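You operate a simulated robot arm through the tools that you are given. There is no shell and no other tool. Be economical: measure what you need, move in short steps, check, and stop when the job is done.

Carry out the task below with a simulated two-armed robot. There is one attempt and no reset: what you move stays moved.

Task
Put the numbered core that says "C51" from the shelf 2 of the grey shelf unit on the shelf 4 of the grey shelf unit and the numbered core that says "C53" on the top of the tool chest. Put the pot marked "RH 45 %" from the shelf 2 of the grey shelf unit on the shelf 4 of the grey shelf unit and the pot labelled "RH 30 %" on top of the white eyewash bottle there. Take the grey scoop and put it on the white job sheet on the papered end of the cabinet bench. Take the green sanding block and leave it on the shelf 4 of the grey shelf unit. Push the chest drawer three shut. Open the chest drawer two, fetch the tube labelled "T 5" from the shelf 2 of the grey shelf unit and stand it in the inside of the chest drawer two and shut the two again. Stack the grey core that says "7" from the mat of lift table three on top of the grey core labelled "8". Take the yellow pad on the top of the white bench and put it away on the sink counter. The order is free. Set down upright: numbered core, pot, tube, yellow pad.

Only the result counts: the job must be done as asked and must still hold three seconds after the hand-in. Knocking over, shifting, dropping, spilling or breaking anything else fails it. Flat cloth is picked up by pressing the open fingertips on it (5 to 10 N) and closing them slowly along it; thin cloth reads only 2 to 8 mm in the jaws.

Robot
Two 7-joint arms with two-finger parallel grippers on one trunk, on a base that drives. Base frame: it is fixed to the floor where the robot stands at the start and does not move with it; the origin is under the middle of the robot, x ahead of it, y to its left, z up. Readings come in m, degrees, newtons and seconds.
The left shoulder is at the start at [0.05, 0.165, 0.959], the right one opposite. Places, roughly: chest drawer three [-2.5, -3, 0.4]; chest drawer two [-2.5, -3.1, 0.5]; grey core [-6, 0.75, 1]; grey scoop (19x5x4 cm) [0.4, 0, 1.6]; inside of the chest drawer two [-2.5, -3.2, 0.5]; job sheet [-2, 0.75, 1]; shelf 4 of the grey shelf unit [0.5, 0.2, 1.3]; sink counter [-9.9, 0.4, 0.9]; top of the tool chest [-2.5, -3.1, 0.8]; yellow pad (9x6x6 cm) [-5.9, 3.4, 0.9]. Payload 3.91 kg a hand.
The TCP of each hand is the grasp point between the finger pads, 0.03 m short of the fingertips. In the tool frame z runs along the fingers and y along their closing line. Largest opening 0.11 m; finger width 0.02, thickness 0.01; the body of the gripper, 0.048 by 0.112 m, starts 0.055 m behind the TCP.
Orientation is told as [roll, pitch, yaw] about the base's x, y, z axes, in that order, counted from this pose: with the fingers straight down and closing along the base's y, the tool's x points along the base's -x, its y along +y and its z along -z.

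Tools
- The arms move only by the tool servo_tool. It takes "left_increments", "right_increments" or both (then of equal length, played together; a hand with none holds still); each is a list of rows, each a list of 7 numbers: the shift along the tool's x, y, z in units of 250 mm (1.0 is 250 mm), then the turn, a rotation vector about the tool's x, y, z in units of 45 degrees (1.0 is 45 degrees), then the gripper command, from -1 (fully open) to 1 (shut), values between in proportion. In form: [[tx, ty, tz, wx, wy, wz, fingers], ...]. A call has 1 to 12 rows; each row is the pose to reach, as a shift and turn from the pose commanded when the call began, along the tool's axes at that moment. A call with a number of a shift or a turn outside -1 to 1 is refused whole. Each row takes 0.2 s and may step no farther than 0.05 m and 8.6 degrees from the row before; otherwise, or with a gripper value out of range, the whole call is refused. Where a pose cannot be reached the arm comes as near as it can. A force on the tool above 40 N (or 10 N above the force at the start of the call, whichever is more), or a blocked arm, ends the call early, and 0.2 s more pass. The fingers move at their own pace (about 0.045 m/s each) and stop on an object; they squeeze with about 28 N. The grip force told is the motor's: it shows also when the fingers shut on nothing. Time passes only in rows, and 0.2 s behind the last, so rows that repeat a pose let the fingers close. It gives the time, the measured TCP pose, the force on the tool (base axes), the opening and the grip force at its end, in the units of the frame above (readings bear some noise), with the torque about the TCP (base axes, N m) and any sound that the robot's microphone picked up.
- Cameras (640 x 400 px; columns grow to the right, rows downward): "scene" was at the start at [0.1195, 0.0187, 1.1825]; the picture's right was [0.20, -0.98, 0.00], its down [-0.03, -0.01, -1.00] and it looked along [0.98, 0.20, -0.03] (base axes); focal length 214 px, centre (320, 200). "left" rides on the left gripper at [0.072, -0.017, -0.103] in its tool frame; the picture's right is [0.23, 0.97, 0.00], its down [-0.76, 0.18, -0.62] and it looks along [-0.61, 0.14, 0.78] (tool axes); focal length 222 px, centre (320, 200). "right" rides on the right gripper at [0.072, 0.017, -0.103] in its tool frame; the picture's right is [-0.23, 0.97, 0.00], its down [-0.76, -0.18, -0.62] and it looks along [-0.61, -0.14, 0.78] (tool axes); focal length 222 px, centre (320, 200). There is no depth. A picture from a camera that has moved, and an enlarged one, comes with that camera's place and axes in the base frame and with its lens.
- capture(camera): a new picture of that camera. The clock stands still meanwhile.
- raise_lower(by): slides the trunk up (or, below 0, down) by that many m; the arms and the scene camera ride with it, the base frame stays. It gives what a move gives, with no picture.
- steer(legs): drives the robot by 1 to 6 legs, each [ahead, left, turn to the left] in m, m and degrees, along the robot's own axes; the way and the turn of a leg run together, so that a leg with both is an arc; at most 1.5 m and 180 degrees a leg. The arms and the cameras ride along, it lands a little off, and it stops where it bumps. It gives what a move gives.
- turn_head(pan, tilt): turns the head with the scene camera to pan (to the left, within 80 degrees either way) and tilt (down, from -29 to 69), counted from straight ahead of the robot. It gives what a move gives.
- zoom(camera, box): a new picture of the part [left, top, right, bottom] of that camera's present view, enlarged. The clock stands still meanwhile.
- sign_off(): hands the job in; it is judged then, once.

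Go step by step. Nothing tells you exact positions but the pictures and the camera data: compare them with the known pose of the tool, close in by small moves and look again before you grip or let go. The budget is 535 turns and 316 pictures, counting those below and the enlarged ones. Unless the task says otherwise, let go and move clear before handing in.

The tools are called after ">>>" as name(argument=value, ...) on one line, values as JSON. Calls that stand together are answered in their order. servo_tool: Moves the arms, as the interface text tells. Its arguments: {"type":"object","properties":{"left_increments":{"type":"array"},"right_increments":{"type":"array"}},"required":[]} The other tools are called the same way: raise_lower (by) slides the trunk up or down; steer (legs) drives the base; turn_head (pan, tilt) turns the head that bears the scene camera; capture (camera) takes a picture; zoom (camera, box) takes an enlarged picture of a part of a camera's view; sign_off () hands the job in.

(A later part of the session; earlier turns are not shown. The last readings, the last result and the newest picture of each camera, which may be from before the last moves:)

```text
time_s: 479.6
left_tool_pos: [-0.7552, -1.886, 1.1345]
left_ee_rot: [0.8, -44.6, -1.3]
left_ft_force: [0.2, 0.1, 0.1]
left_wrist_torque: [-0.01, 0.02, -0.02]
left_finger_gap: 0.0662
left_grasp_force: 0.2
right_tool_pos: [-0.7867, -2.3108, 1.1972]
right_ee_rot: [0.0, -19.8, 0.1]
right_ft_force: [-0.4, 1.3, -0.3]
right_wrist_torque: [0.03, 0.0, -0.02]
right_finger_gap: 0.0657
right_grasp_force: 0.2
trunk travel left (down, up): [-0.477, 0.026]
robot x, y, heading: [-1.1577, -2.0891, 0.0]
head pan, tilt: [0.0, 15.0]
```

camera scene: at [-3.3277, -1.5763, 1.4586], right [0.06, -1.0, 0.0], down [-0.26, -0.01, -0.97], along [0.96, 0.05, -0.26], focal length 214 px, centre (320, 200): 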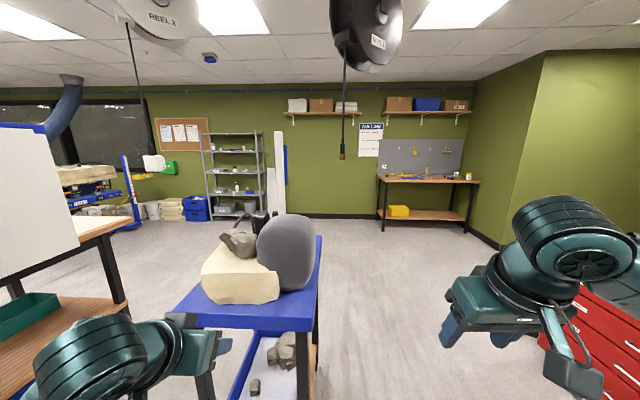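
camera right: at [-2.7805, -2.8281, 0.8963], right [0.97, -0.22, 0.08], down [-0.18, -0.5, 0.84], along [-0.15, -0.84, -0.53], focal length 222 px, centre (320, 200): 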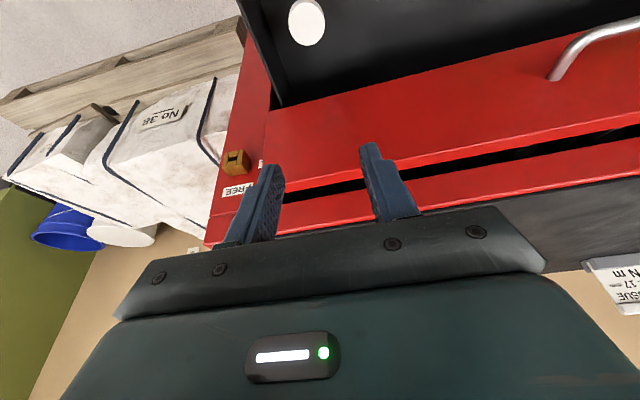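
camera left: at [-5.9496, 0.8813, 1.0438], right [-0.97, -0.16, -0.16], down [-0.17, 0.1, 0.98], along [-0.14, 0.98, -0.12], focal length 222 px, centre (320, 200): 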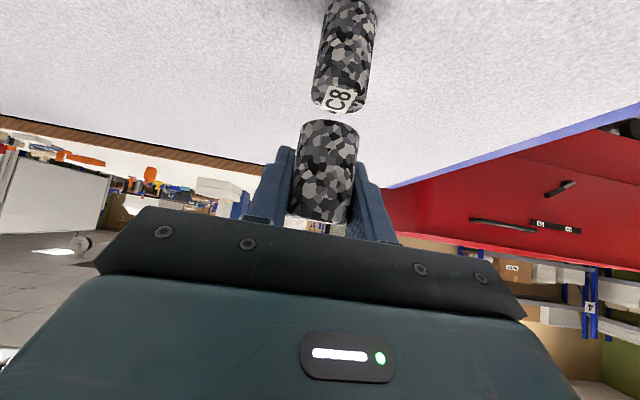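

>>> steer(legs=[[0, 0, 90]])

>>> steer(legs=[[1.4, -0.15, 0], [1.2, 0, 0]])

>>> turn_head(pan=40, tilt=12)

>>> capture(camera="scene")

```text
time_s: 483.7
left_tool_pos: [-1.3403, -1.6753, 1.1338]
left_ee_rot: [0.8, -44.6, 86.0]
left_ft_force: [-0.3, -0.7, -0.3]
left_wrist_torque: [-0.02, 0.0, 0.01]
left_finger_gap: 0.0661
left_grasp_force: 0.2
right_tool_pos: [-0.9172, -1.727, 1.1961]
right_ee_rot: [0.0, -19.9, 87.3]
right_ft_force: [0.1, -0.2, 0.2]
right_wrist_torque: [0.0, 0.02, -0.01]
right_finger_gap: 0.0659
right_grasp_force: 0.1
trunk travel left (down, up): [-0.477, 0.026]
robot x, y, heading: [-1.1547, -2.0893, 87.4]
head pan, tilt: [0.0, 15.0]
```

```text
time_s: 496.3
left_tool_pos: [-1.1371, 0.8934, 1.1347]
left_ee_rot: [0.7, -44.5, 87.8]
left_ft_force: [0.9, 0.2, 0.0]
left_wrist_torque: [0.04, -0.01, 0.0]
left_finger_gap: 0.066
left_grasp_force: 0.0
right_tool_pos: [-0.7133, 0.8548, 1.1965]
right_ee_rot: [0.0, -19.9, 89.0]
right_ft_force: [-0.6, 0.6, 0.1]
right_wrist_torque: [-0.03, 0.02, 0.01]
right_finger_gap: 0.0662
right_grasp_force: 0.1
trunk travel left (down, up): [-0.477, 0.026]
robot x, y, heading: [-0.9421, 0.489, 89.3]
head pan, tilt: [0.0, 15.0]
```

```text
time_s: 497.4
left_tool_pos: [-1.1369, 0.8944, 1.1356]
left_ee_rot: [0.6, -44.7, 87.8]
left_ft_force: [0.3, 0.5, -0.1]
left_wrist_torque: [-0.01, 0.01, -0.02]
left_finger_gap: 0.066
left_grasp_force: 0.2
right_tool_pos: [-0.7121, 0.8556, 1.1961]
right_ee_rot: [0.0, -19.8, 89.1]
right_ft_force: [0.3, -0.6, -1.1]
right_wrist_torque: [-0.04, 0.01, -0.01]
right_finger_gap: 0.066
right_grasp_force: 0.0
trunk travel left (down, up): [-0.477, 0.026]
robot x, y, heading: [-0.9398, 0.4876, 89.5]
head pan, tilt: [40.0, 12.0]
```

```text
90 pictures are left
camera scene: at [-0.9996, 0.59, 1.4634], right [0.77, 0.63, 0.0], down [0.13, -0.16, -0.98], along [-0.62, 0.76, -0.21], focal length 214 px, centre (320, 200)
```

scene: 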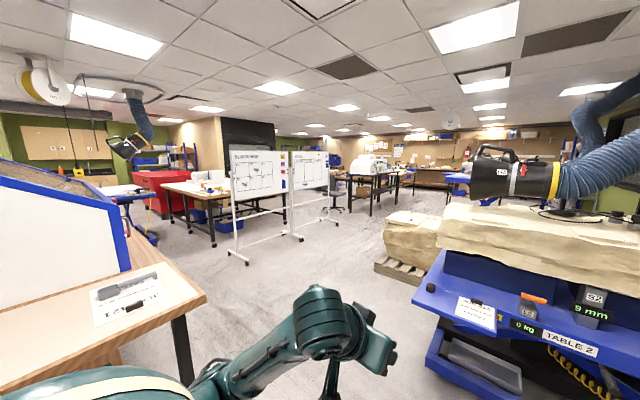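

The gap between the cabinet bench and Table 2 is about 0.9 m. I'll turn to heading ~129° and drive through its middle.

>>> steer(legs=[[0, 0, 40]])

>>> turn_head(pan=0, tilt=35)

>>> capture(camera="scene")

```text
time_s: 499.7
left_tool_pos: [-1.357, 0.6668, 1.1337]
left_ee_rot: [0.6, -44.5, 128.7]
left_ft_force: [0.2, 0.1, 0.5]
left_wrist_torque: [0.01, -0.01, 0.0]
left_finger_gap: 0.066
left_grasp_force: 0.0
right_tool_pos: [-1.0092, 0.9158, 1.1965]
right_ee_rot: [-0.1, -19.8, 130.0]
right_ft_force: [1.1, -0.6, -1.1]
right_wrist_torque: [0.0, -0.03, -0.02]
right_finger_gap: 0.0661
right_grasp_force: 0.1
trunk travel left (down, up): [-0.477, 0.026]
robot x, y, heading: [-0.943, 0.4905, 130.2]
head pan, tilt: [40.0, 12.0]
```

```text
time_s: 500.7
left_tool_pos: [-1.3556, 0.666, 1.1342]
left_ee_rot: [0.7, -44.6, 128.6]
left_ft_force: [0.4, -0.4, 0.0]
left_wrist_torque: [0.0, 0.0, 0.01]
left_finger_gap: 0.0659
left_grasp_force: 0.0
right_tool_pos: [-1.0094, 0.9152, 1.1967]
right_ee_rot: [0.0, -19.8, 130.0]
right_ft_force: [0.9, -1.1, -0.7]
right_wrist_torque: [-0.02, 0.0, -0.01]
right_finger_gap: 0.0661
right_grasp_force: 0.1
trunk travel left (down, up): [-0.477, 0.026]
robot x, y, heading: [-0.9419, 0.4871, 130.3]
head pan, tilt: [0.0, 35.0]
```

```text
89 pictures are left
camera scene: at [-1.0167, 0.5781, 1.4266], right [0.76, 0.65, 0.0], down [0.37, -0.44, -0.82], along [-0.53, 0.62, -0.57], focal length 214 px, centre (320, 200)
```

scene: 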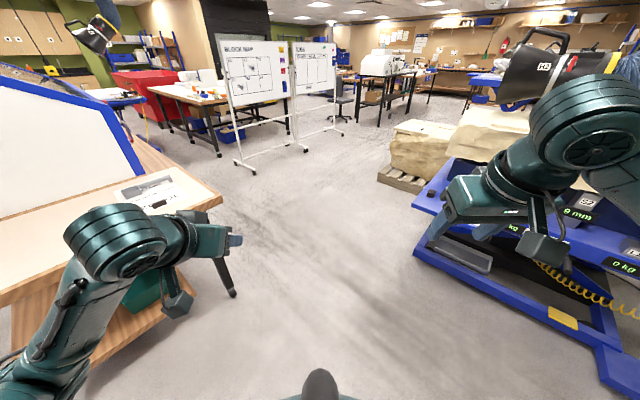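

>>> steer(legs=[[0.75, 0, 0]])

>>> steer(legs=[[0.9, 0, 0]])

>>> turn_head(pan=-5, tilt=15)

>>> capture(camera="scene")

```text
time_s: 504.8
left_tool_pos: [-1.8353, 1.2265, 1.1355]
left_ee_rot: [0.8, -44.6, 129.0]
left_ft_force: [0.3, -0.3, 0.1]
left_wrist_torque: [-0.01, -0.01, -0.01]
left_finger_gap: 0.0661
left_grasp_force: 0.0
right_tool_pos: [-1.4925, 1.4785, 1.1977]
right_ee_rot: [0.0, -19.8, 130.4]
right_ft_force: [0.1, 0.2, 0.5]
right_wrist_torque: [-0.01, 0.01, -0.02]
right_finger_gap: 0.0659
right_grasp_force: 0.0
trunk travel left (down, up): [-0.477, 0.026]
robot x, y, heading: [-1.419, 1.0503, 131.0]
head pan, tilt: [0.0, 35.0]
```

```text
time_s: 509.7
left_tool_pos: [-2.4563, 1.9274, 1.1348]
left_ee_rot: [0.7, -44.6, 130.1]
left_ft_force: [-1.0, -0.9, -0.1]
left_wrist_torque: [0.04, 0.0, -0.01]
left_finger_gap: 0.066
left_grasp_force: 0.1
right_tool_pos: [-2.1186, 2.1829, 1.1965]
right_ee_rot: [0.1, -19.9, 131.4]
right_ft_force: [-0.4, -0.1, 0.0]
right_wrist_torque: [0.0, 0.01, 0.0]
right_finger_gap: 0.066
right_grasp_force: 0.0
trunk travel left (down, up): [-0.477, 0.026]
robot x, y, heading: [-2.0369, 1.7571, 131.7]
head pan, tilt: [0.0, 35.0]
```

```text
time_s: 510.5
left_tool_pos: [-2.4572, 1.9278, 1.1346]
left_ee_rot: [0.6, -44.6, 130.1]
left_ft_force: [0.1, 0.3, -0.1]
left_wrist_torque: [-0.02, -0.02, 0.03]
left_finger_gap: 0.0658
left_grasp_force: 0.0
right_tool_pos: [-2.1163, 2.1824, 1.1976]
right_ee_rot: [0.0, -19.9, 131.4]
right_ft_force: [0.0, -0.7, 0.6]
right_wrist_torque: [-0.01, 0.0, -0.02]
right_finger_gap: 0.0658
right_grasp_force: 0.0
trunk travel left (down, up): [-0.477, 0.026]
robot x, y, heading: [-2.0395, 1.7596, 131.8]
head pan, tilt: [-5.0, 15.0]
```

```text
88 pictures are left
camera scene: at [-2.1137, 1.8549, 1.4585], right [0.8, 0.6, 0.0], down [0.16, -0.21, -0.97], along [-0.58, 0.77, -0.26], focal length 214 px, centre (320, 200)
```

scene: 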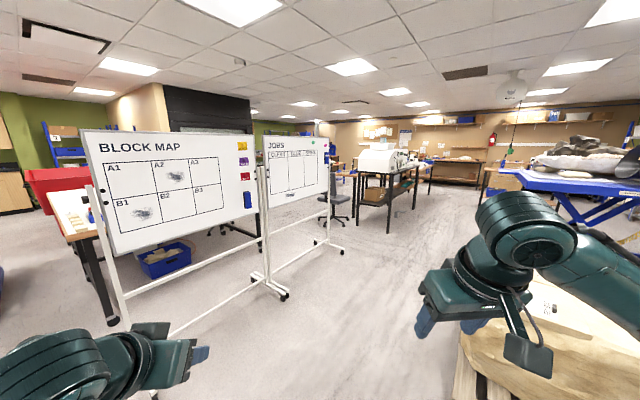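

I'll move north along the aisle and look west past the whiteboards.

>>> steer(legs=[[1.5, -0.2, -20]])

>>> turn_head(pan=40, tilt=18)

>>> capture(camera="scene")

>>> turn_head(pan=-10, tilt=15)

>>> capture(camera="scene")

```text
refused: leg 1 is longer than a leg can be; nothing moved
```

```text
time_s: 511.6
left_tool_pos: [-2.4579, 1.9261, 1.1348]
left_ee_rot: [0.7, -44.5, 130.0]
left_ft_force: [0.7, 1.2, -0.1]
left_wrist_torque: [0.02, -0.03, 0.02]
left_finger_gap: 0.0661
left_grasp_force: 0.0
right_tool_pos: [-2.1172, 2.1836, 1.1957]
right_ee_rot: [0.0, -19.9, 131.4]
right_ft_force: [0.2, 0.2, -0.2]
right_wrist_torque: [0.0, -0.01, -0.01]
right_finger_gap: 0.0663
right_grasp_force: 0.0
trunk travel left (down, up): [-0.477, 0.026]
robot x, y, heading: [-2.0405, 1.7588, 131.8]
head pan, tilt: [40.0, 18.0]
```

```text
87 pictures are left
camera scene: at [-2.1501, 1.7936, 1.4537], right [0.15, 0.99, 0.0], down [0.31, -0.04, -0.95], along [-0.94, 0.14, -0.31], focal length 214 px, centre (320, 200)
```

scene: 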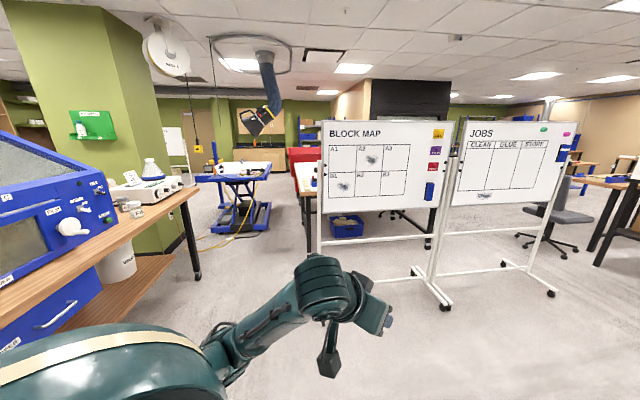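

```text
time_s: 512.8
left_tool_pos: [-2.4574, 1.9261, 1.1343]
left_ee_rot: [0.7, -44.6, 130.2]
left_ft_force: [0.2, -0.2, 0.0]
left_wrist_torque: [0.0, -0.03, -0.01]
left_finger_gap: 0.0657
left_grasp_force: 0.0
right_tool_pos: [-2.1165, 2.1835, 1.1963]
right_ee_rot: [0.0, -19.9, 131.4]
right_ft_force: [-0.4, -0.1, -1.0]
right_wrist_torque: [-0.01, -0.01, -0.02]
right_finger_gap: 0.0663
right_grasp_force: 0.0
trunk travel left (down, up): [-0.477, 0.026]
robot x, y, heading: [-2.0414, 1.7595, 131.6]
head pan, tilt: [-10.0, 15.0]
```

```text
86 pictures are left
camera scene: at [-2.107, 1.8594, 1.4585], right [0.85, 0.53, 0.0], down [0.14, -0.22, -0.97], along [-0.51, 0.82, -0.26], focal length 214 px, centre (320, 200)
```

scene: 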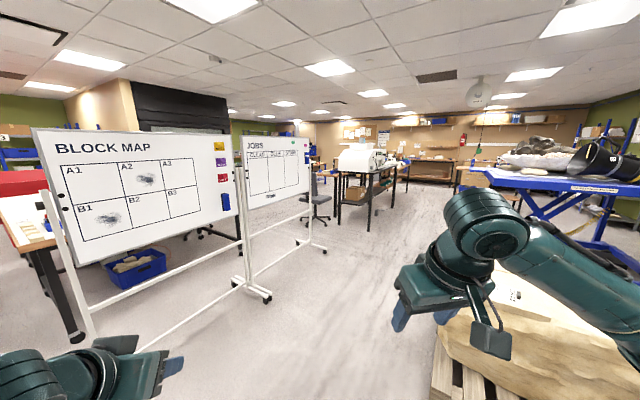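

I need my base's footprint to judge the gaps. I'll look straight down.

>>> turn_head(pan=0, tilt=69)

>>> capture(camera="scene")

```text
time_s: 514.0
left_tool_pos: [-2.456, 1.927, 1.1342]
left_ee_rot: [0.7, -44.6, 130.1]
left_ft_force: [0.3, 0.3, 0.5]
left_wrist_torque: [0.0, 0.01, -0.02]
left_finger_gap: 0.066
left_grasp_force: 0.2
right_tool_pos: [-2.117, 2.1838, 1.1957]
right_ee_rot: [-0.1, -19.9, 131.4]
right_ft_force: [-0.2, -0.7, -0.5]
right_wrist_torque: [0.03, 0.01, -0.01]
right_finger_gap: 0.0658
right_grasp_force: 0.0
trunk travel left (down, up): [-0.477, 0.026]
robot x, y, heading: [-2.035, 1.7562, 131.5]
head pan, tilt: [0.0, 68.8]
```

```text
85 pictures are left
camera scene: at [-2.095, 1.8218, 1.3829], right [0.75, 0.67, 0.0], down [0.62, -0.7, -0.36], along [-0.24, 0.27, -0.93], focal length 214 px, centre (320, 200)
```

scene: 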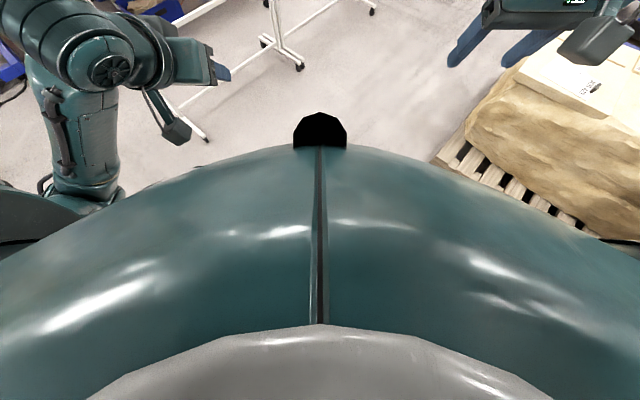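

I'll go along the middle of the aisle to about (-2.73, 4.4) and look west from there.

>>> steer(legs=[[0, 0, -5.5], [1.15, 0, 0], [0, 0, -36]])

>>> steer(legs=[[1.4, 0, 0], [0.3, 0, 0]])

>>> turn_head(pan=75, tilt=20)

>>> capture(camera="scene")

>>> turn_head(pan=15, tilt=20)

>>> capture(camera="scene")

```text
time_s: 522.2
left_tool_pos: [-2.891, 3.1222, 1.1342]
left_ee_rot: [0.7, -44.5, 86.1]
left_ft_force: [-0.8, -0.7, -0.3]
left_wrist_torque: [0.01, -0.03, -0.02]
left_finger_gap: 0.0662
left_grasp_force: 0.0
right_tool_pos: [-2.4691, 3.0693, 1.1957]
right_ee_rot: [0.0, -19.9, 87.4]
right_ft_force: [-0.5, 0.8, 0.5]
right_wrist_torque: [-0.05, -0.02, 0.02]
right_finger_gap: 0.0658
right_grasp_force: 0.1
trunk travel left (down, up): [-0.477, 0.026]
robot x, y, heading: [-2.7076, 2.7101, 87.6]
head pan, tilt: [0.0, 68.8]
```

```text
time_s: 531.0
left_tool_pos: [-2.816, 4.8599, 1.134]
left_ee_rot: [0.6, -44.6, 86.0]
left_ft_force: [-0.2, 0.2, 0.0]
left_wrist_torque: [-0.05, -0.01, -0.02]
left_finger_gap: 0.0661
left_grasp_force: 0.0
right_tool_pos: [-2.3926, 4.8079, 1.1955]
right_ee_rot: [-0.1, -19.8, 87.1]
right_ft_force: [-0.7, 0.8, 0.1]
right_wrist_torque: [-0.02, 0.0, 0.03]
right_finger_gap: 0.0663
right_grasp_force: 0.0
trunk travel left (down, up): [-0.477, 0.026]
robot x, y, heading: [-2.6325, 4.4472, 87.4]
head pan, tilt: [0.0, 68.8]
```

```text
time_s: 532.5
left_tool_pos: [-2.8159, 4.8596, 1.1346]
left_ee_rot: [0.7, -44.7, 85.9]
left_ft_force: [-0.6, 0.0, -0.3]
left_wrist_torque: [-0.01, 0.0, 0.02]
left_finger_gap: 0.0658
left_grasp_force: 0.0
right_tool_pos: [-2.3943, 4.8064, 1.1966]
right_ee_rot: [0.0, -19.9, 87.1]
right_ft_force: [-0.5, 0.4, 0.5]
right_wrist_torque: [-0.01, -0.01, 0.01]
right_finger_gap: 0.066
right_grasp_force: 0.1
trunk travel left (down, up): [-0.477, 0.026]
robot x, y, heading: [-2.6357, 4.4481, 87.5]
head pan, tilt: [75.0, 20.0]
```

```text
84 pictures are left
camera scene: at [-2.7205, 4.5055, 1.4504], right [0.3, 0.95, 0.0], down [0.33, -0.1, -0.94], along [-0.9, 0.28, -0.34], focal length 214 px, centre (320, 200)
```

scene: 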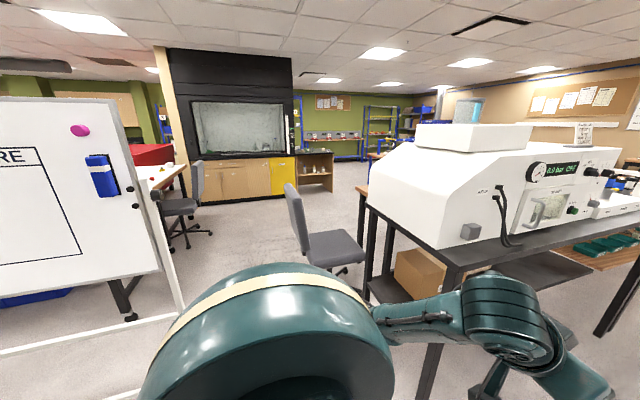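

```text
time_s: 533.8
left_tool_pos: [-2.8166, 4.8599, 1.135]
left_ee_rot: [0.7, -44.8, 85.9]
left_ft_force: [0.2, -0.1, 0.6]
left_wrist_torque: [0.01, -0.01, 0.01]
left_finger_gap: 0.066
left_grasp_force: 0.0
right_tool_pos: [-2.3941, 4.807, 1.196]
right_ee_rot: [-0.1, -19.9, 87.2]
right_ft_force: [-0.1, -0.4, 0.0]
right_wrist_torque: [0.0, 0.01, 0.0]
right_finger_gap: 0.066
right_grasp_force: 0.1
trunk travel left (down, up): [-0.477, 0.026]
robot x, y, heading: [-2.6342, 4.4493, 87.6]
head pan, tilt: [15.0, 20.0]
```

```text
83 pictures are left
camera scene: at [-2.6519, 4.5683, 1.4504], right [0.98, 0.22, 0.0], down [0.07, -0.33, -0.94], along [-0.2, 0.92, -0.34], focal length 214 px, centre (320, 200)
```

scene: 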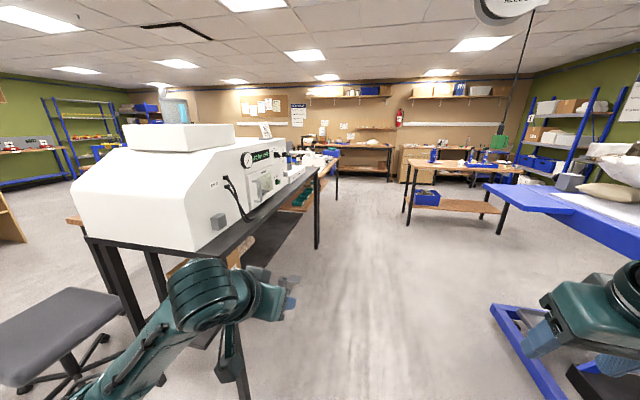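

>>> turn_head(pan=80, tilt=15)

>>> zoom(camera="scene", box=[130, 120, 370, 270])

```text
time_s: 535.1
left_tool_pos: [-2.816, 4.859, 1.1346]
left_ee_rot: [0.7, -44.8, 85.9]
left_ft_force: [-0.2, 0.2, 0.5]
left_wrist_torque: [0.0, 0.0, 0.03]
left_finger_gap: 0.066
left_grasp_force: 0.1
right_tool_pos: [-2.393, 4.8065, 1.1967]
right_ee_rot: [0.0, -20.0, 87.3]
right_ft_force: [0.1, -0.4, -0.7]
right_wrist_torque: [0.0, 0.0, 0.01]
right_finger_gap: 0.066
right_grasp_force: 0.1
trunk travel left (down, up): [-0.477, 0.026]
robot x, y, heading: [-2.6349, 4.4457, 87.6]
head pan, tilt: [80.0, 15.0]
```

```text
2.67 times, centred on (250, 195) of scene
camera zoom: at [-2.7229, 4.4977, 1.4585], right [0.22, 0.98, 0.0], down [0.25, -0.06, -0.97], along [-0.94, 0.21, -0.26], focal length 572 px, centre (507, 213)
```

zoom: 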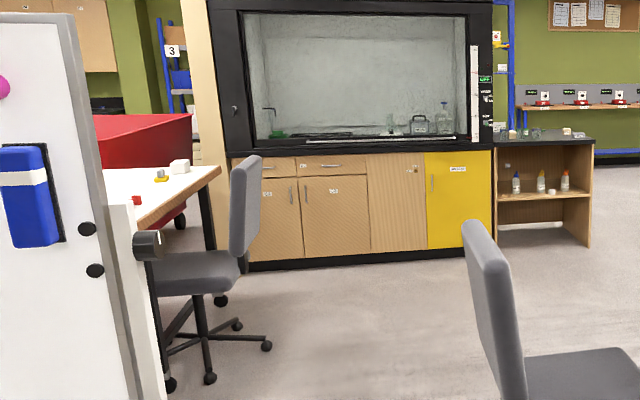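

I'll rotate the right wrist so its camera looks across at my own base and measure its footprint.

>>> servo_tool(right_increments=[[0, 0, 0, 0, 0, -0.167, -0.2], [0, 0, 0, 0, 0, -0.333, -0.2], [0, 0, 0, 0, 0, -0.5, -0.2], [0, 0, 0, 0, 0, -0.667, -0.2], [0, 0, 0, 0, 0, -0.833, -0.2], [0, 0, 0, 0, 0, -1, -0.2]])

>>> servo_tool(right_increments=[[0, 0, 0, 0, 0, -0.167, -0.2], [0, 0, 0, 0, 0, -0.333, -0.2], [0, 0, 0, 0, 0, -0.5, -0.2], [0, 0, 0, 0, 0, -0.667, -0.2], [0, 0, 0, 0, 0, -0.833, -0.2], [0, 0, 0, 0, 0, -1, -0.2]])

>>> capture(camera="right")

```text
time_s: 536.5
left_tool_pos: [-2.8159, 4.8607, 1.1349]
left_ee_rot: [0.7, -44.7, 85.9]
left_ft_force: [-0.4, 0.4, 0.9]
left_wrist_torque: [0.01, -0.01, 0.0]
left_finger_gap: 0.0661
left_grasp_force: 0.0
right_tool_pos: [-2.3935, 4.807, 1.197]
right_ee_rot: [-14.4, -13.8, 134.3]
right_ft_force: [0.1, 0.4, 0.3]
right_wrist_torque: [-0.02, -0.02, -0.01]
right_finger_gap: 0.0659
right_grasp_force: 0.0
trunk travel left (down, up): [-0.477, 0.026]
robot x, y, heading: [-2.6336, 4.4436, 87.5]
head pan, tilt: [80.0, 15.0]
```

```text
time_s: 537.9
left_tool_pos: [-2.8173, 4.8592, 1.1344]
left_ee_rot: [0.7, -44.6, 85.8]
left_ft_force: [-0.2, 0.3, -0.1]
left_wrist_torque: [0.03, 0.02, 0.01]
left_finger_gap: 0.0657
left_grasp_force: 0.1
right_tool_pos: [-2.3941, 4.8071, 1.1972]
right_ee_rot: [-19.9, 0.0, 177.4]
right_ft_force: [0.2, 0.2, -0.6]
right_wrist_torque: [0.02, 0.0, 0.02]
right_finger_gap: 0.0658
right_grasp_force: 0.1
trunk travel left (down, up): [-0.477, 0.026]
robot x, y, heading: [-2.6303, 4.4431, 87.8]
head pan, tilt: [80.0, 15.0]
```

```text
81 pictures are left
camera right: at [-2.3242, 4.7534, 1.2885], right [-0.27, -0.9, -0.33], down [-0.76, -0.01, 0.65], along [-0.59, 0.43, -0.69], focal length 222 px, centre (320, 200)
```

right: 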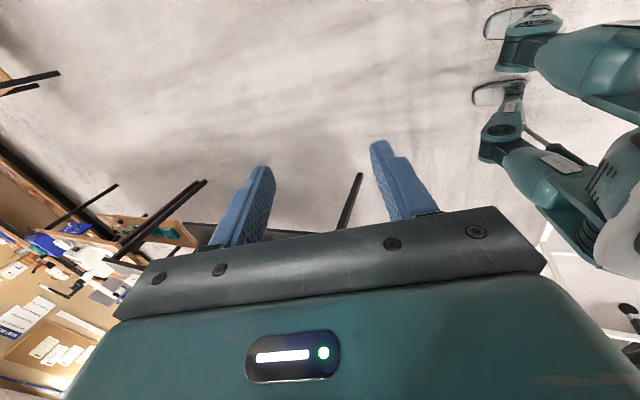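

My base stands on two narrow feet, so the gap north of the whiteboard (y≈4.21 to 4.70) is passable if the arms are kept narrow. I'll turn west and stretch both arms straight ahead.

>>> servo_tool(right_increments=[[0, 0, 0, 0, 0, 0.167, -0.2], [0, 0, 0, 0, 0, 0.333, -0.2], [0, 0, 0, 0, 0, 0.5, -0.2], [0, 0, 0, 0, 0, 0.667, -0.2], [0, 0, 0, 0, 0, 0.833, -0.2], [0, 0, 0, 0, 0, 1, -0.2]])

>>> servo_tool(right_increments=[[0, 0, 0, 0, 0, 0.167, -0.2], [0, 0, 0, 0, 0, 0.333, -0.2], [0, 0, 0, 0, 0, 0.5, -0.2], [0, 0, 0, 0, 0, 0.667, -0.2], [0, 0, 0, 0, 0, 0.833, -0.2], [0, 0, 0, 0, 0, 1, -0.2]])

>>> steer(legs=[[0, 0, 92]])

>>> turn_head(pan=0, tilt=30)

>>> capture(camera="scene")

```text
time_s: 539.3
left_tool_pos: [-2.8156, 4.8591, 1.1346]
left_ee_rot: [0.7, -44.6, 85.9]
left_ft_force: [0.3, 0.6, 0.1]
left_wrist_torque: [0.03, -0.03, -0.02]
left_finger_gap: 0.0659
left_grasp_force: 0.0
right_tool_pos: [-2.3934, 4.8061, 1.1968]
right_ee_rot: [-14.3, -14.0, 133.9]
right_ft_force: [0.7, -0.7, 0.1]
right_wrist_torque: [-0.03, 0.0, -0.02]
right_finger_gap: 0.0659
right_grasp_force: 0.0
trunk travel left (down, up): [-0.477, 0.026]
robot x, y, heading: [-2.634, 4.45, 87.5]
head pan, tilt: [80.0, 15.0]
```

```text
time_s: 540.7
left_tool_pos: [-2.8147, 4.8601, 1.1352]
left_ee_rot: [0.7, -44.7, 86.0]
left_ft_force: [-0.2, 0.4, -0.4]
left_wrist_torque: [-0.04, -0.01, 0.01]
left_finger_gap: 0.0656
left_grasp_force: 0.1
right_tool_pos: [-2.3927, 4.8055, 1.1977]
right_ee_rot: [0.1, -19.8, 87.1]
right_ft_force: [0.2, -0.2, 0.3]
right_wrist_torque: [0.0, -0.03, -0.02]
right_finger_gap: 0.0662
right_grasp_force: 0.0
trunk travel left (down, up): [-0.477, 0.026]
robot x, y, heading: [-2.6356, 4.4452, 87.7]
head pan, tilt: [80.0, 15.0]
```

```text
time_s: 545.0
left_tool_pos: [-3.044, 4.2601, 1.1345]
left_ee_rot: [0.8, -44.7, 176.7]
left_ft_force: [0.3, -0.4, -0.5]
left_wrist_torque: [0.0, 0.03, -0.01]
left_finger_gap: 0.0659
left_grasp_force: 0.0
right_tool_pos: [-2.997, 4.6845, 1.1971]
right_ee_rot: [-0.1, -19.9, 178.0]
right_ft_force: [-0.1, 0.0, -0.5]
right_wrist_torque: [-0.01, -0.03, -0.02]
right_finger_gap: 0.0664
right_grasp_force: 0.1
trunk travel left (down, up): [-0.477, 0.026]
robot x, y, heading: [-2.6356, 4.4448, 178.2]
head pan, tilt: [80.0, 15.0]
```

```text
time_s: 546.5
left_tool_pos: [-3.0431, 4.2599, 1.1345]
left_ee_rot: [0.7, -44.7, 176.8]
left_ft_force: [0.6, 0.5, 0.4]
left_wrist_torque: [0.0, -0.02, -0.03]
left_finger_gap: 0.0658
left_grasp_force: 0.0
right_tool_pos: [-2.9951, 4.6848, 1.1964]
right_ee_rot: [0.0, -19.9, 178.0]
right_ft_force: [0.8, 0.6, 0.4]
right_wrist_torque: [-0.01, -0.01, -0.03]
right_finger_gap: 0.066
right_grasp_force: 0.0
trunk travel left (down, up): [-0.477, 0.026]
robot x, y, heading: [-2.6346, 4.4483, 178.3]
head pan, tilt: [0.0, 30.0]
```

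```text
80 pictures are left
camera scene: at [-2.7527, 4.4516, 1.4344], right [0.03, 1.0, 0.0], down [0.5, -0.01, -0.87], along [-0.87, 0.03, -0.5], focal length 214 px, centre (320, 200)
```

scene: 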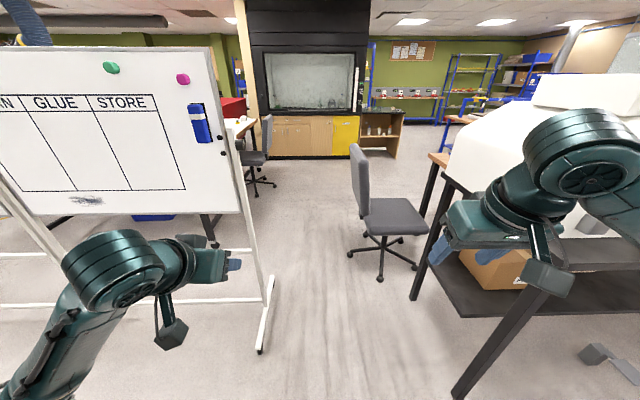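

The passage between the whiteboard foot (y≈4.15) and the chair (y≈4.75) is 0.6 m wide and centred on my present y. I'll stretch the arms forward to narrow the elbows, then go straight through.

>>> servo_tool(left_increments=[[-0.13, -0.01, 0.095, 0, 0, 0, -0.2], [-0.26, -0.02, 0.19, 0, 0, 0, -0.2], [-0.39, -0.03, 0.286, 0, 0, 0, -0.2], [-0.523, -0.04, 0.382, 0, 0, 0, -0.2]], right_increments=[[-0.15, 0.03, 0.055, 0, 0, 0, -0.2], [-0.3, 0.06, 0.11, 0, 0, 0, -0.2], [-0.45, 0.09, 0.165, 0, 0, 0, -0.2], [-0.602, 0.12, 0.219, 0, 0, 0, -0.2]])

>>> servo_tool(left_increments=[[-0.13, 0, 0.095, 0, 0, 0, -0.2], [-0.26, 0, 0.19, 0, 0, 0, -0.2], [-0.39, 0, 0.286, 0, 0, 0, -0.2], [-0.523, 0, 0.382, 0, 0, 0, -0.2]], right_increments=[[-0.15, 0.03, 0.055, 0, 0, 0, -0.2], [-0.3, 0.06, 0.11, 0, 0, 0, -0.2], [-0.45, 0.08, 0.165, 0, 0, 0, -0.2], [-0.602, 0.08, 0.219, 0, 0, 0, -0.2]])

>>> capture(camera="scene")

```text
time_s: 547.5
left_tool_pos: [-3.2044, 4.2787, 1.1591]
left_ee_rot: [0.8, -44.6, 176.5]
left_ft_force: [-0.1, 0.6, -0.4]
left_wrist_torque: [-0.02, -0.03, 0.02]
left_finger_gap: 0.0662
left_grasp_force: 0.1
right_tool_pos: [-3.161, 4.6595, 1.192]
right_ee_rot: [0.1, -19.8, 178.0]
right_ft_force: [0.2, 0.3, -0.1]
right_wrist_torque: [0.04, 0.0, 0.03]
right_finger_gap: 0.066
right_grasp_force: 0.1
trunk travel left (down, up): [-0.477, 0.026]
robot x, y, heading: [-2.6338, 4.4474, 178.1]
head pan, tilt: [0.0, 30.0]
```

```text
time_s: 548.5
left_tool_pos: [-3.3641, 4.286, 1.1815]
left_ee_rot: [0.7, -44.7, 176.6]
left_ft_force: [0.1, -0.9, 0.9]
left_wrist_torque: [-0.03, 0.01, -0.01]
left_finger_gap: 0.0662
left_grasp_force: 0.1
right_tool_pos: [-3.3183, 4.6419, 1.1958]
right_ee_rot: [-0.2, -19.9, 178.3]
right_ft_force: [-0.6, 0.3, -0.2]
right_wrist_torque: [0.0, 0.03, -0.01]
right_finger_gap: 0.066
right_grasp_force: 0.0
trunk travel left (down, up): [-0.477, 0.026]
robot x, y, heading: [-2.6366, 4.445, 178.4]
head pan, tilt: [0.0, 30.0]
```

```text
79 pictures are left
camera scene: at [-2.753, 4.4514, 1.4342], right [0.03, 1.0, 0.0], down [0.5, -0.01, -0.87], along [-0.87, 0.03, -0.5], focal length 214 px, centre (320, 200)
```

scene: 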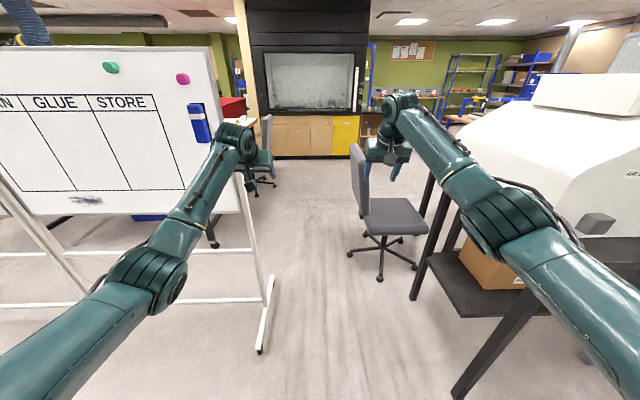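

I'll bring the left hand to the centre line so its elbow tucks in, then pass at y≈4.50.

>>> servo_tool(left_increments=[[0, -0.115, 0, 0, 0, 0, -0.2], [0, -0.23, 0, 0, 0, 0, -0.2], [0, -0.345, 0, 0, 0, 0, -0.2], [0, -0.46, 0, 0, 0, 0, -0.2], [0, -0.575, 0, 0, 0, 0, -0.2], [0, -0.66, 0, 0, 0, 0, -0.2]])

>>> steer(legs=[[0, -0.055, 1.6]])

>>> capture(camera="scene")

```text
time_s: 549.9
left_tool_pos: [-3.3548, 4.4506, 1.1824]
left_ee_rot: [0.7, -44.7, 176.7]
left_ft_force: [1.2, -0.2, -0.5]
left_wrist_torque: [-0.03, 0.0, -0.02]
left_finger_gap: 0.0657
left_grasp_force: 0.1
right_tool_pos: [-3.3166, 4.6427, 1.1956]
right_ee_rot: [0.0, -19.9, 178.0]
right_ft_force: [1.1, 0.1, 0.2]
right_wrist_torque: [0.02, -0.03, 0.01]
right_finger_gap: 0.0662
right_grasp_force: 0.1
trunk travel left (down, up): [-0.477, 0.026]
robot x, y, heading: [-2.6303, 4.4525, 178.2]
head pan, tilt: [0.0, 30.0]
```

```text
time_s: 550.9
left_tool_pos: [-3.3533, 4.4863, 1.1827]
left_ee_rot: [0.8, -44.6, 178.1]
left_ft_force: [0.4, 0.3, 0.2]
left_wrist_torque: [-0.04, -0.01, 0.01]
left_finger_gap: 0.0658
left_grasp_force: 0.1
right_tool_pos: [-3.3213, 4.6786, 1.1954]
right_ee_rot: [0.0, -19.8, 179.5]
right_ft_force: [0.7, -0.3, -0.4]
right_wrist_torque: [-0.01, 0.01, 0.04]
right_finger_gap: 0.066
right_grasp_force: 0.0
trunk travel left (down, up): [-0.477, 0.026]
robot x, y, heading: [-2.6343, 4.5058, 179.9]
head pan, tilt: [0.0, 30.0]
```

```text
78 pictures are left
camera scene: at [-2.7519, 4.5043, 1.4343], right [0.0, 1.0, 0.0], down [0.5, 0.0, -0.87], along [-0.87, 0.0, -0.5], focal length 214 px, centre (320, 200)
```

scene: 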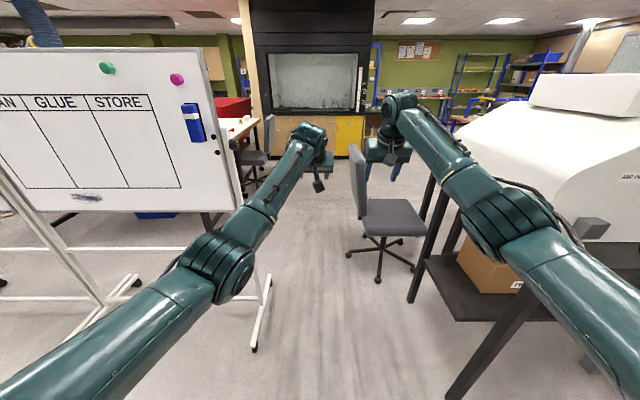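

>>> steer(legs=[[0.7, 0, 0]])

>>> capture(camera="scene")

```text
time_s: 554.7
left_tool_pos: [-4.0511, 4.5069, 1.1812]
left_ee_rot: [0.6, -44.6, 177.2]
left_ft_force: [0.4, 0.0, -1.0]
left_wrist_torque: [0.01, 0.03, -0.02]
left_finger_gap: 0.0661
left_grasp_force: 0.1
right_tool_pos: [-4.0165, 4.6997, 1.1956]
right_ee_rot: [0.0, -19.8, 178.5]
right_ft_force: [-0.5, 0.5, -0.6]
right_wrist_torque: [-0.01, 0.0, -0.02]
right_finger_gap: 0.0659
right_grasp_force: 0.1
trunk travel left (down, up): [-0.477, 0.026]
robot x, y, heading: [-3.3289, 4.512, 178.7]
head pan, tilt: [0.0, 30.0]
```

```text
77 pictures are left
camera scene: at [-3.4493, 4.5143, 1.4343], right [0.02, 1.0, 0.0], down [0.5, -0.01, -0.87], along [-0.87, 0.02, -0.5], focal length 214 px, centre (320, 200)
```

scene: 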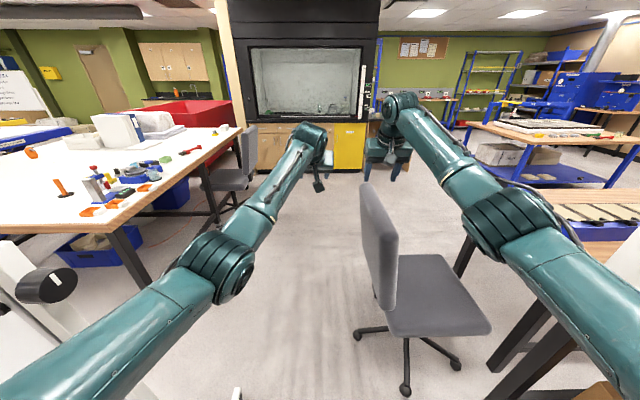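

>>> steer(legs=[[0.15, 0.06, 1.3], [0.6, 0, 0]])

>>> capture(camera="scene")

```text
time_s: 559.1
left_tool_pos: [-4.8051, 4.4235, 1.1816]
left_ee_rot: [0.9, -44.6, 179.0]
left_ft_force: [-0.1, -1.0, -0.6]
left_wrist_torque: [0.02, 0.0, 0.01]
left_finger_gap: 0.0661
left_grasp_force: 0.1
right_tool_pos: [-4.7754, 4.6167, 1.1951]
right_ee_rot: [-0.1, -19.9, -179.6]
right_ft_force: [0.0, 0.0, 0.1]
right_wrist_torque: [0.0, 0.01, 0.01]
right_finger_gap: 0.0659
right_grasp_force: 0.0
trunk travel left (down, up): [-0.477, 0.026]
robot x, y, heading: [-4.0857, 4.4511, -179.6]
head pan, tilt: [0.0, 30.0]
```

```text
76 pictures are left
camera scene: at [-4.2042, 4.4496, 1.4343], right [-0.01, 1.0, 0.0], down [0.5, 0.01, -0.87], along [-0.87, -0.01, -0.5], focal length 214 px, centre (320, 200)
```

scene: 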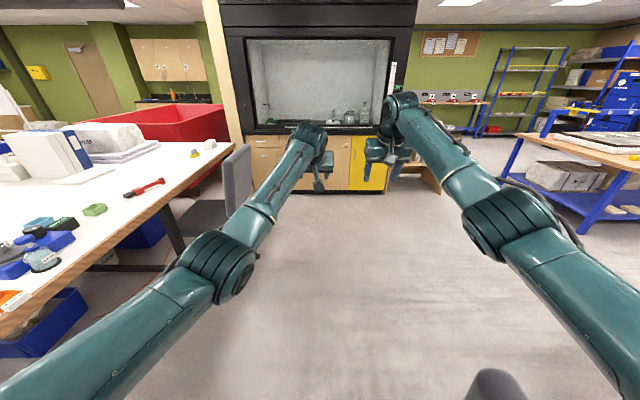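

I'm through the gap. The yellow item is on the bench near (-5.79, 3.49). I'll zoom to identify it.

>>> zoom(camera="scene", box=[150, 120, 260, 200])

```text
5.00 times, centred on (205, 160) of scene
camera zoom: at [-4.2042, 4.4496, 1.4343], right [-0.01, 1.0, 0.0], down [0.5, 0.01, -0.87], along [-0.87, -0.01, -0.5], focal length 1072 px, centre (895, 400)
```

zoom: 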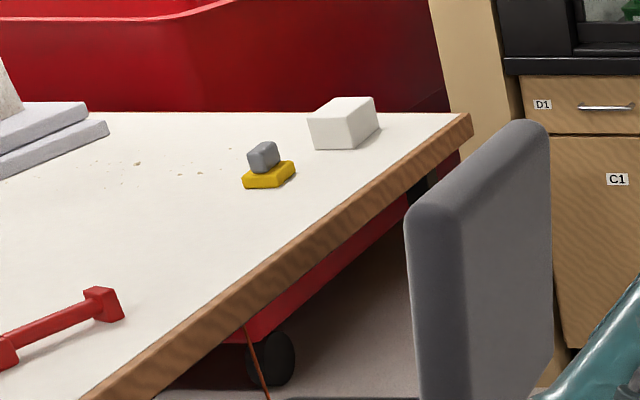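

That's the yellow pad, with a grey knob on top, at about (-5.80, 3.47). I'll drive west along y≈4.45, then tuck the arms and turn toward it.

>>> steer(legs=[[1.2, 0, 0], [0.65, 0, 0]])

>>> servo_tool(left_increments=[[0.11, 0.1, -0.11, 0, 0, 0, -0.2], [0.22, 0.2, -0.22, 0, 0, 0, -0.2], [0.33, 0.3, -0.33, 0, 0, 0, -0.2], [0.44, 0.4, -0.44, 0, 0, 0, -0.2], [0.55, 0.5, -0.55, 0, 0, 0, -0.2], [0.66, 0.6, -0.66, 0, 0, 0, -0.2], [0.77, 0.66, -0.77, 0, 0, 0, -0.2]], right_increments=[[0.13, 0, -0.05, 0, 0, 0, -0.2], [0.26, 0, -0.1, 0, 0, 0, -0.2], [0.39, 0, -0.15, 0, 0, 0, -0.2], [0.52, 0, -0.2, 0, 0, 0, -0.2], [0.65, 0, -0.25, 0, 0, 0, -0.2], [0.78, 0, -0.3, 0, 0, 0, -0.2], [0.9, 0, -0.34, 0, 0, 0, -0.2]])

>>> steer(legs=[[0, 0, 115]])

>>> turn_head(pan=0, tilt=30)

>>> capture(camera="scene")

```text
time_s: 568.5
left_tool_pos: [-6.6608, 4.3506, 1.1814]
left_ee_rot: [0.8, -44.5, -179.5]
left_ft_force: [0.3, 0.4, -0.5]
left_wrist_torque: [0.0, 0.02, 0.04]
left_finger_gap: 0.0659
left_grasp_force: 0.1
right_tool_pos: [-6.6353, 4.5459, 1.1953]
right_ee_rot: [0.1, -19.9, -178.0]
right_ft_force: [0.1, 0.9, -1.1]
right_wrist_torque: [0.02, -0.02, 0.01]
right_finger_gap: 0.0661
right_grasp_force: 0.1
trunk travel left (down, up): [-0.477, 0.026]
robot x, y, heading: [-5.9418, 4.4001, -177.7]
head pan, tilt: [0.0, 30.0]
```

```text
time_s: 570.0
left_tool_pos: [-6.4079, 4.1995, 1.1676]
left_ee_rot: [0.8, -44.9, -179.3]
left_ft_force: [0.5, -0.5, 0.0]
left_wrist_torque: [0.02, 0.01, -0.01]
left_finger_gap: 0.0659
left_grasp_force: 0.3
left hand out of reach, approached as far as the arm can: row 6, 7
right_tool_pos: [-6.3914, 4.5531, 1.1979]
right_ee_rot: [0.1, -19.9, -178.0]
right_ft_force: [0.0, 0.0, -0.2]
right_wrist_torque: [-0.04, 0.0, 0.02]
right_finger_gap: 0.066
right_grasp_force: 0.0
trunk travel left (down, up): [-0.477, 0.026]
robot x, y, heading: [-5.9421, 4.399, -177.7]
head pan, tilt: [0.0, 30.0]
```

```text
time_s: 575.4
left_tool_pos: [-5.5426, 4.0834, 1.1681]
left_ee_rot: [0.7, -44.9, -60.8]
left_ft_force: [0.4, 0.6, 0.0]
left_wrist_torque: [0.0, 0.05, -0.01]
left_finger_gap: 0.0657
left_grasp_force: 0.0
right_tool_pos: [-5.862, 3.929, 1.1972]
right_ee_rot: [0.0, -19.9, -59.5]
right_ft_force: [-0.9, 0.3, 0.2]
right_wrist_torque: [-0.03, -0.05, 0.0]
right_finger_gap: 0.066
right_grasp_force: 0.1
trunk travel left (down, up): [-0.477, 0.026]
robot x, y, heading: [-5.9423, 4.3959, -58.8]
head pan, tilt: [0.0, 30.0]
```

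```text
time_s: 576.0
left_tool_pos: [-5.5431, 4.0828, 1.1675]
left_ee_rot: [0.9, -44.9, -60.8]
left_ft_force: [-0.4, 0.3, -0.5]
left_wrist_torque: [0.03, 0.0, -0.01]
left_finger_gap: 0.066
left_grasp_force: 0.1
right_tool_pos: [-5.8617, 3.9304, 1.1966]
right_ee_rot: [0.1, -19.8, -59.6]
right_ft_force: [0.9, 0.1, 0.6]
right_wrist_torque: [0.01, 0.0, -0.02]
right_finger_gap: 0.0663
right_grasp_force: 0.2
trunk travel left (down, up): [-0.477, 0.026]
robot x, y, heading: [-5.9415, 4.3977, -59.2]
head pan, tilt: [0.0, 30.0]
```

```text
74 pictures are left
camera scene: at [-5.8789, 4.2964, 1.4344], right [-0.86, -0.51, 0.0], down [-0.26, 0.43, -0.87], along [0.44, -0.74, -0.5], focal length 214 px, centre (320, 200)
```

scene: 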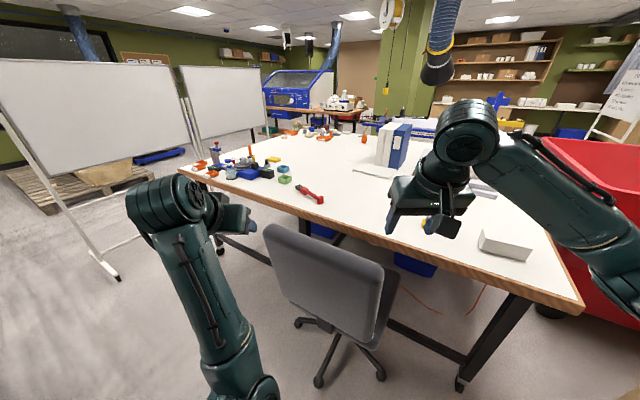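

From here the pad is at about (-5.90, 3.474), the white box at (-6.15, 3.47), and the chair back ends at x≈-5.84. I'll shift right for a clear line and extend the right hand over it.

>>> steer(legs=[[0, -0.3, 0], [0.13, 0, -0.8]])

>>> servo_tool(right_increments=[[-0.085, 0.03, 0.12, 0, 0, 0, -0.2], [-0.17, 0.06, 0.24, 0, 0, 0, -0.2], [-0.255, 0.09, 0.36, 0, 0, 0, -0.2], [-0.34, 0.12, 0.48, 0, 0, 0, -0.2], [-0.425, 0.15, 0.6, 0, 0, 0, -0.2]])

>>> capture(camera="scene")

>>> capture(camera="right")

```text
time_s: 579.0
left_tool_pos: [-5.7511, 3.8105, 1.168]
left_ee_rot: [0.8, -44.8, -61.3]
left_ft_force: [0.4, -0.8, 0.9]
left_wrist_torque: [0.03, -0.01, -0.02]
left_finger_gap: 0.066
left_grasp_force: 0.0
right_tool_pos: [-6.0698, 3.6586, 1.1962]
right_ee_rot: [-0.1, -19.9, -60.0]
right_ft_force: [-0.3, -0.9, 0.6]
right_wrist_torque: [-0.01, -0.01, 0.03]
right_finger_gap: 0.0657
right_grasp_force: 0.1
trunk travel left (down, up): [-0.477, 0.026]
robot x, y, heading: [-6.1432, 4.1285, -59.8]
head pan, tilt: [0.0, 30.0]
```

```text
time_s: 580.2
left_tool_pos: [-5.7498, 3.8125, 1.1662]
left_ee_rot: [0.8, -44.9, -61.2]
left_ft_force: [-0.4, 0.7, 0.5]
left_wrist_torque: [0.0, 0.02, -0.02]
left_finger_gap: 0.0661
left_grasp_force: 0.0
right_tool_pos: [-5.961, 3.5463, 1.0924]
right_ee_rot: [0.0, -20.0, -59.8]
right_ft_force: [0.3, 0.1, 0.2]
right_wrist_torque: [0.0, -0.05, -0.01]
right_finger_gap: 0.0661
right_grasp_force: 0.0
trunk travel left (down, up): [-0.477, 0.026]
robot x, y, heading: [-6.1454, 4.1282, -59.7]
head pan, tilt: [0.0, 30.0]
```

```text
73 pictures are left
camera scene: at [-6.0841, 4.0264, 1.4343], right [-0.86, -0.51, 0.0], down [-0.25, 0.43, -0.87], along [0.44, -0.75, -0.5], focal length 214 px, centre (320, 200)
```

scene: 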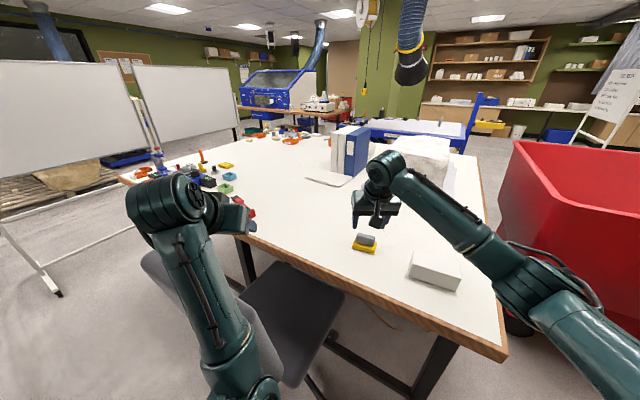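

```text
72 pictures are left
camera right: at [-5.999, 3.6444, 1.1655], right [0.95, 0.3, 0.08], down [0.1, -0.53, 0.85], along [0.3, -0.79, -0.53], focal length 222 px, centre (320, 200)
```

right: 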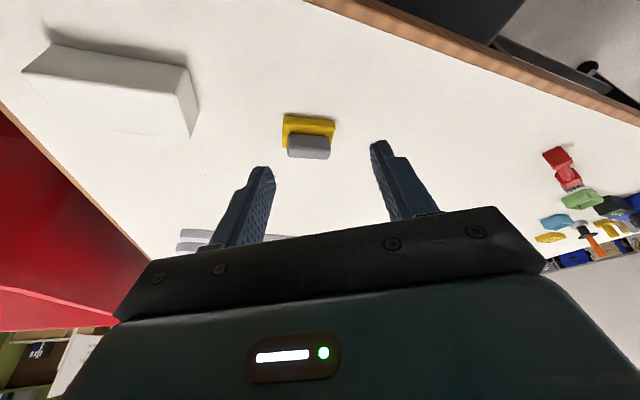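

The pad is aligned with the gripper, centre at about (-5.93, 3.447). Moving above it.

>>> servo_tool(right_increments=[[-0.1, -0.035, 0.14, 0, 0, 0, -0.2], [-0.2, -0.07, 0.28, 0, 0, 0, -0.2], [-0.278, -0.1, 0.408, 0, 0, 0, -0.2]])

>>> capture(camera="right")

```text
time_s: 581.0
left_tool_pos: [-5.7505, 3.8106, 1.168]
left_ee_rot: [0.8, -44.9, -61.1]
left_ft_force: [0.2, -0.2, -0.6]
left_wrist_torque: [0.01, -0.04, -0.01]
left_finger_gap: 0.0662
left_grasp_force: 0.1
right_tool_pos: [-5.932, 3.4479, 1.0176]
right_ee_rot: [-0.1, -19.9, -59.6]
right_ft_force: [-0.8, -0.1, -0.6]
right_wrist_torque: [0.01, -0.03, 0.0]
right_finger_gap: 0.0661
right_grasp_force: 0.0
trunk travel left (down, up): [-0.477, 0.026]
robot x, y, heading: [-6.1438, 4.1294, -59.8]
head pan, tilt: [0.0, 30.0]
```

```text
71 pictures are left
camera right: at [-5.9701, 3.5459, 1.0916], right [0.95, 0.31, 0.08], down [0.1, -0.52, 0.85], along [0.3, -0.79, -0.53], focal length 222 px, centre (320, 200)
```

right: 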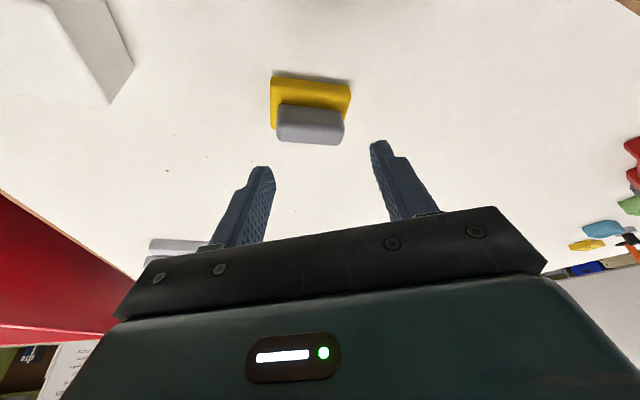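

Aligned. I'll open wider, descend onto the knob and grip.

>>> servo_tool(right_increments=[[0.0, 0, 0.03, 0, 0, 0, -0.7], [0.02, 0, 0.1, 0, 0, 0, -0.7], [0.038, 0, 0.17, 0, 0, 0, -0.7], [0.054, 0, 0.235, 0, 0, 0, -0.7]])

>>> capture(camera="right")

```text
time_s: 582.0
left_tool_pos: [-5.7501, 3.8106, 1.1685]
left_ee_rot: [0.9, -44.9, -61.2]
left_ft_force: [-0.1, -0.1, -0.6]
left_wrist_torque: [-0.03, 0.02, 0.03]
left_finger_gap: 0.0661
left_grasp_force: 0.0
right_tool_pos: [-5.9283, 3.4434, 0.9578]
right_ee_rot: [0.0, -19.9, -59.9]
right_ft_force: [0.0, 0.3, 0.2]
right_wrist_torque: [0.0, 0.02, -0.05]
right_finger_gap: 0.0935
right_grasp_force: 0.1
trunk travel left (down, up): [-0.477, 0.026]
robot x, y, heading: [-6.1438, 4.1308, -59.7]
head pan, tilt: [0.0, 30.0]
```

```text
70 pictures are left
camera right: at [-5.9661, 3.5422, 1.0311], right [0.95, 0.3, 0.08], down [0.1, -0.53, 0.84], along [0.3, -0.79, -0.53], focal length 222 px, centre (320, 200)
```

right: 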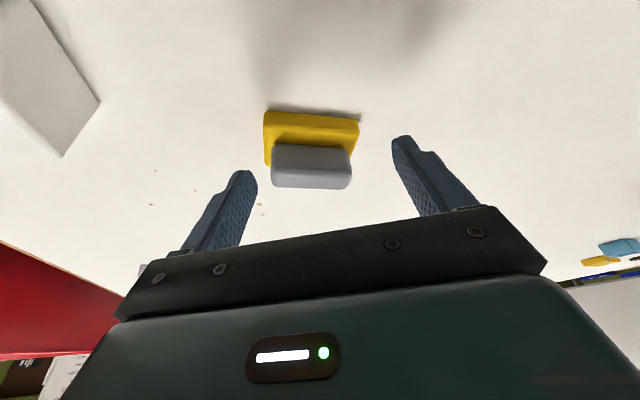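

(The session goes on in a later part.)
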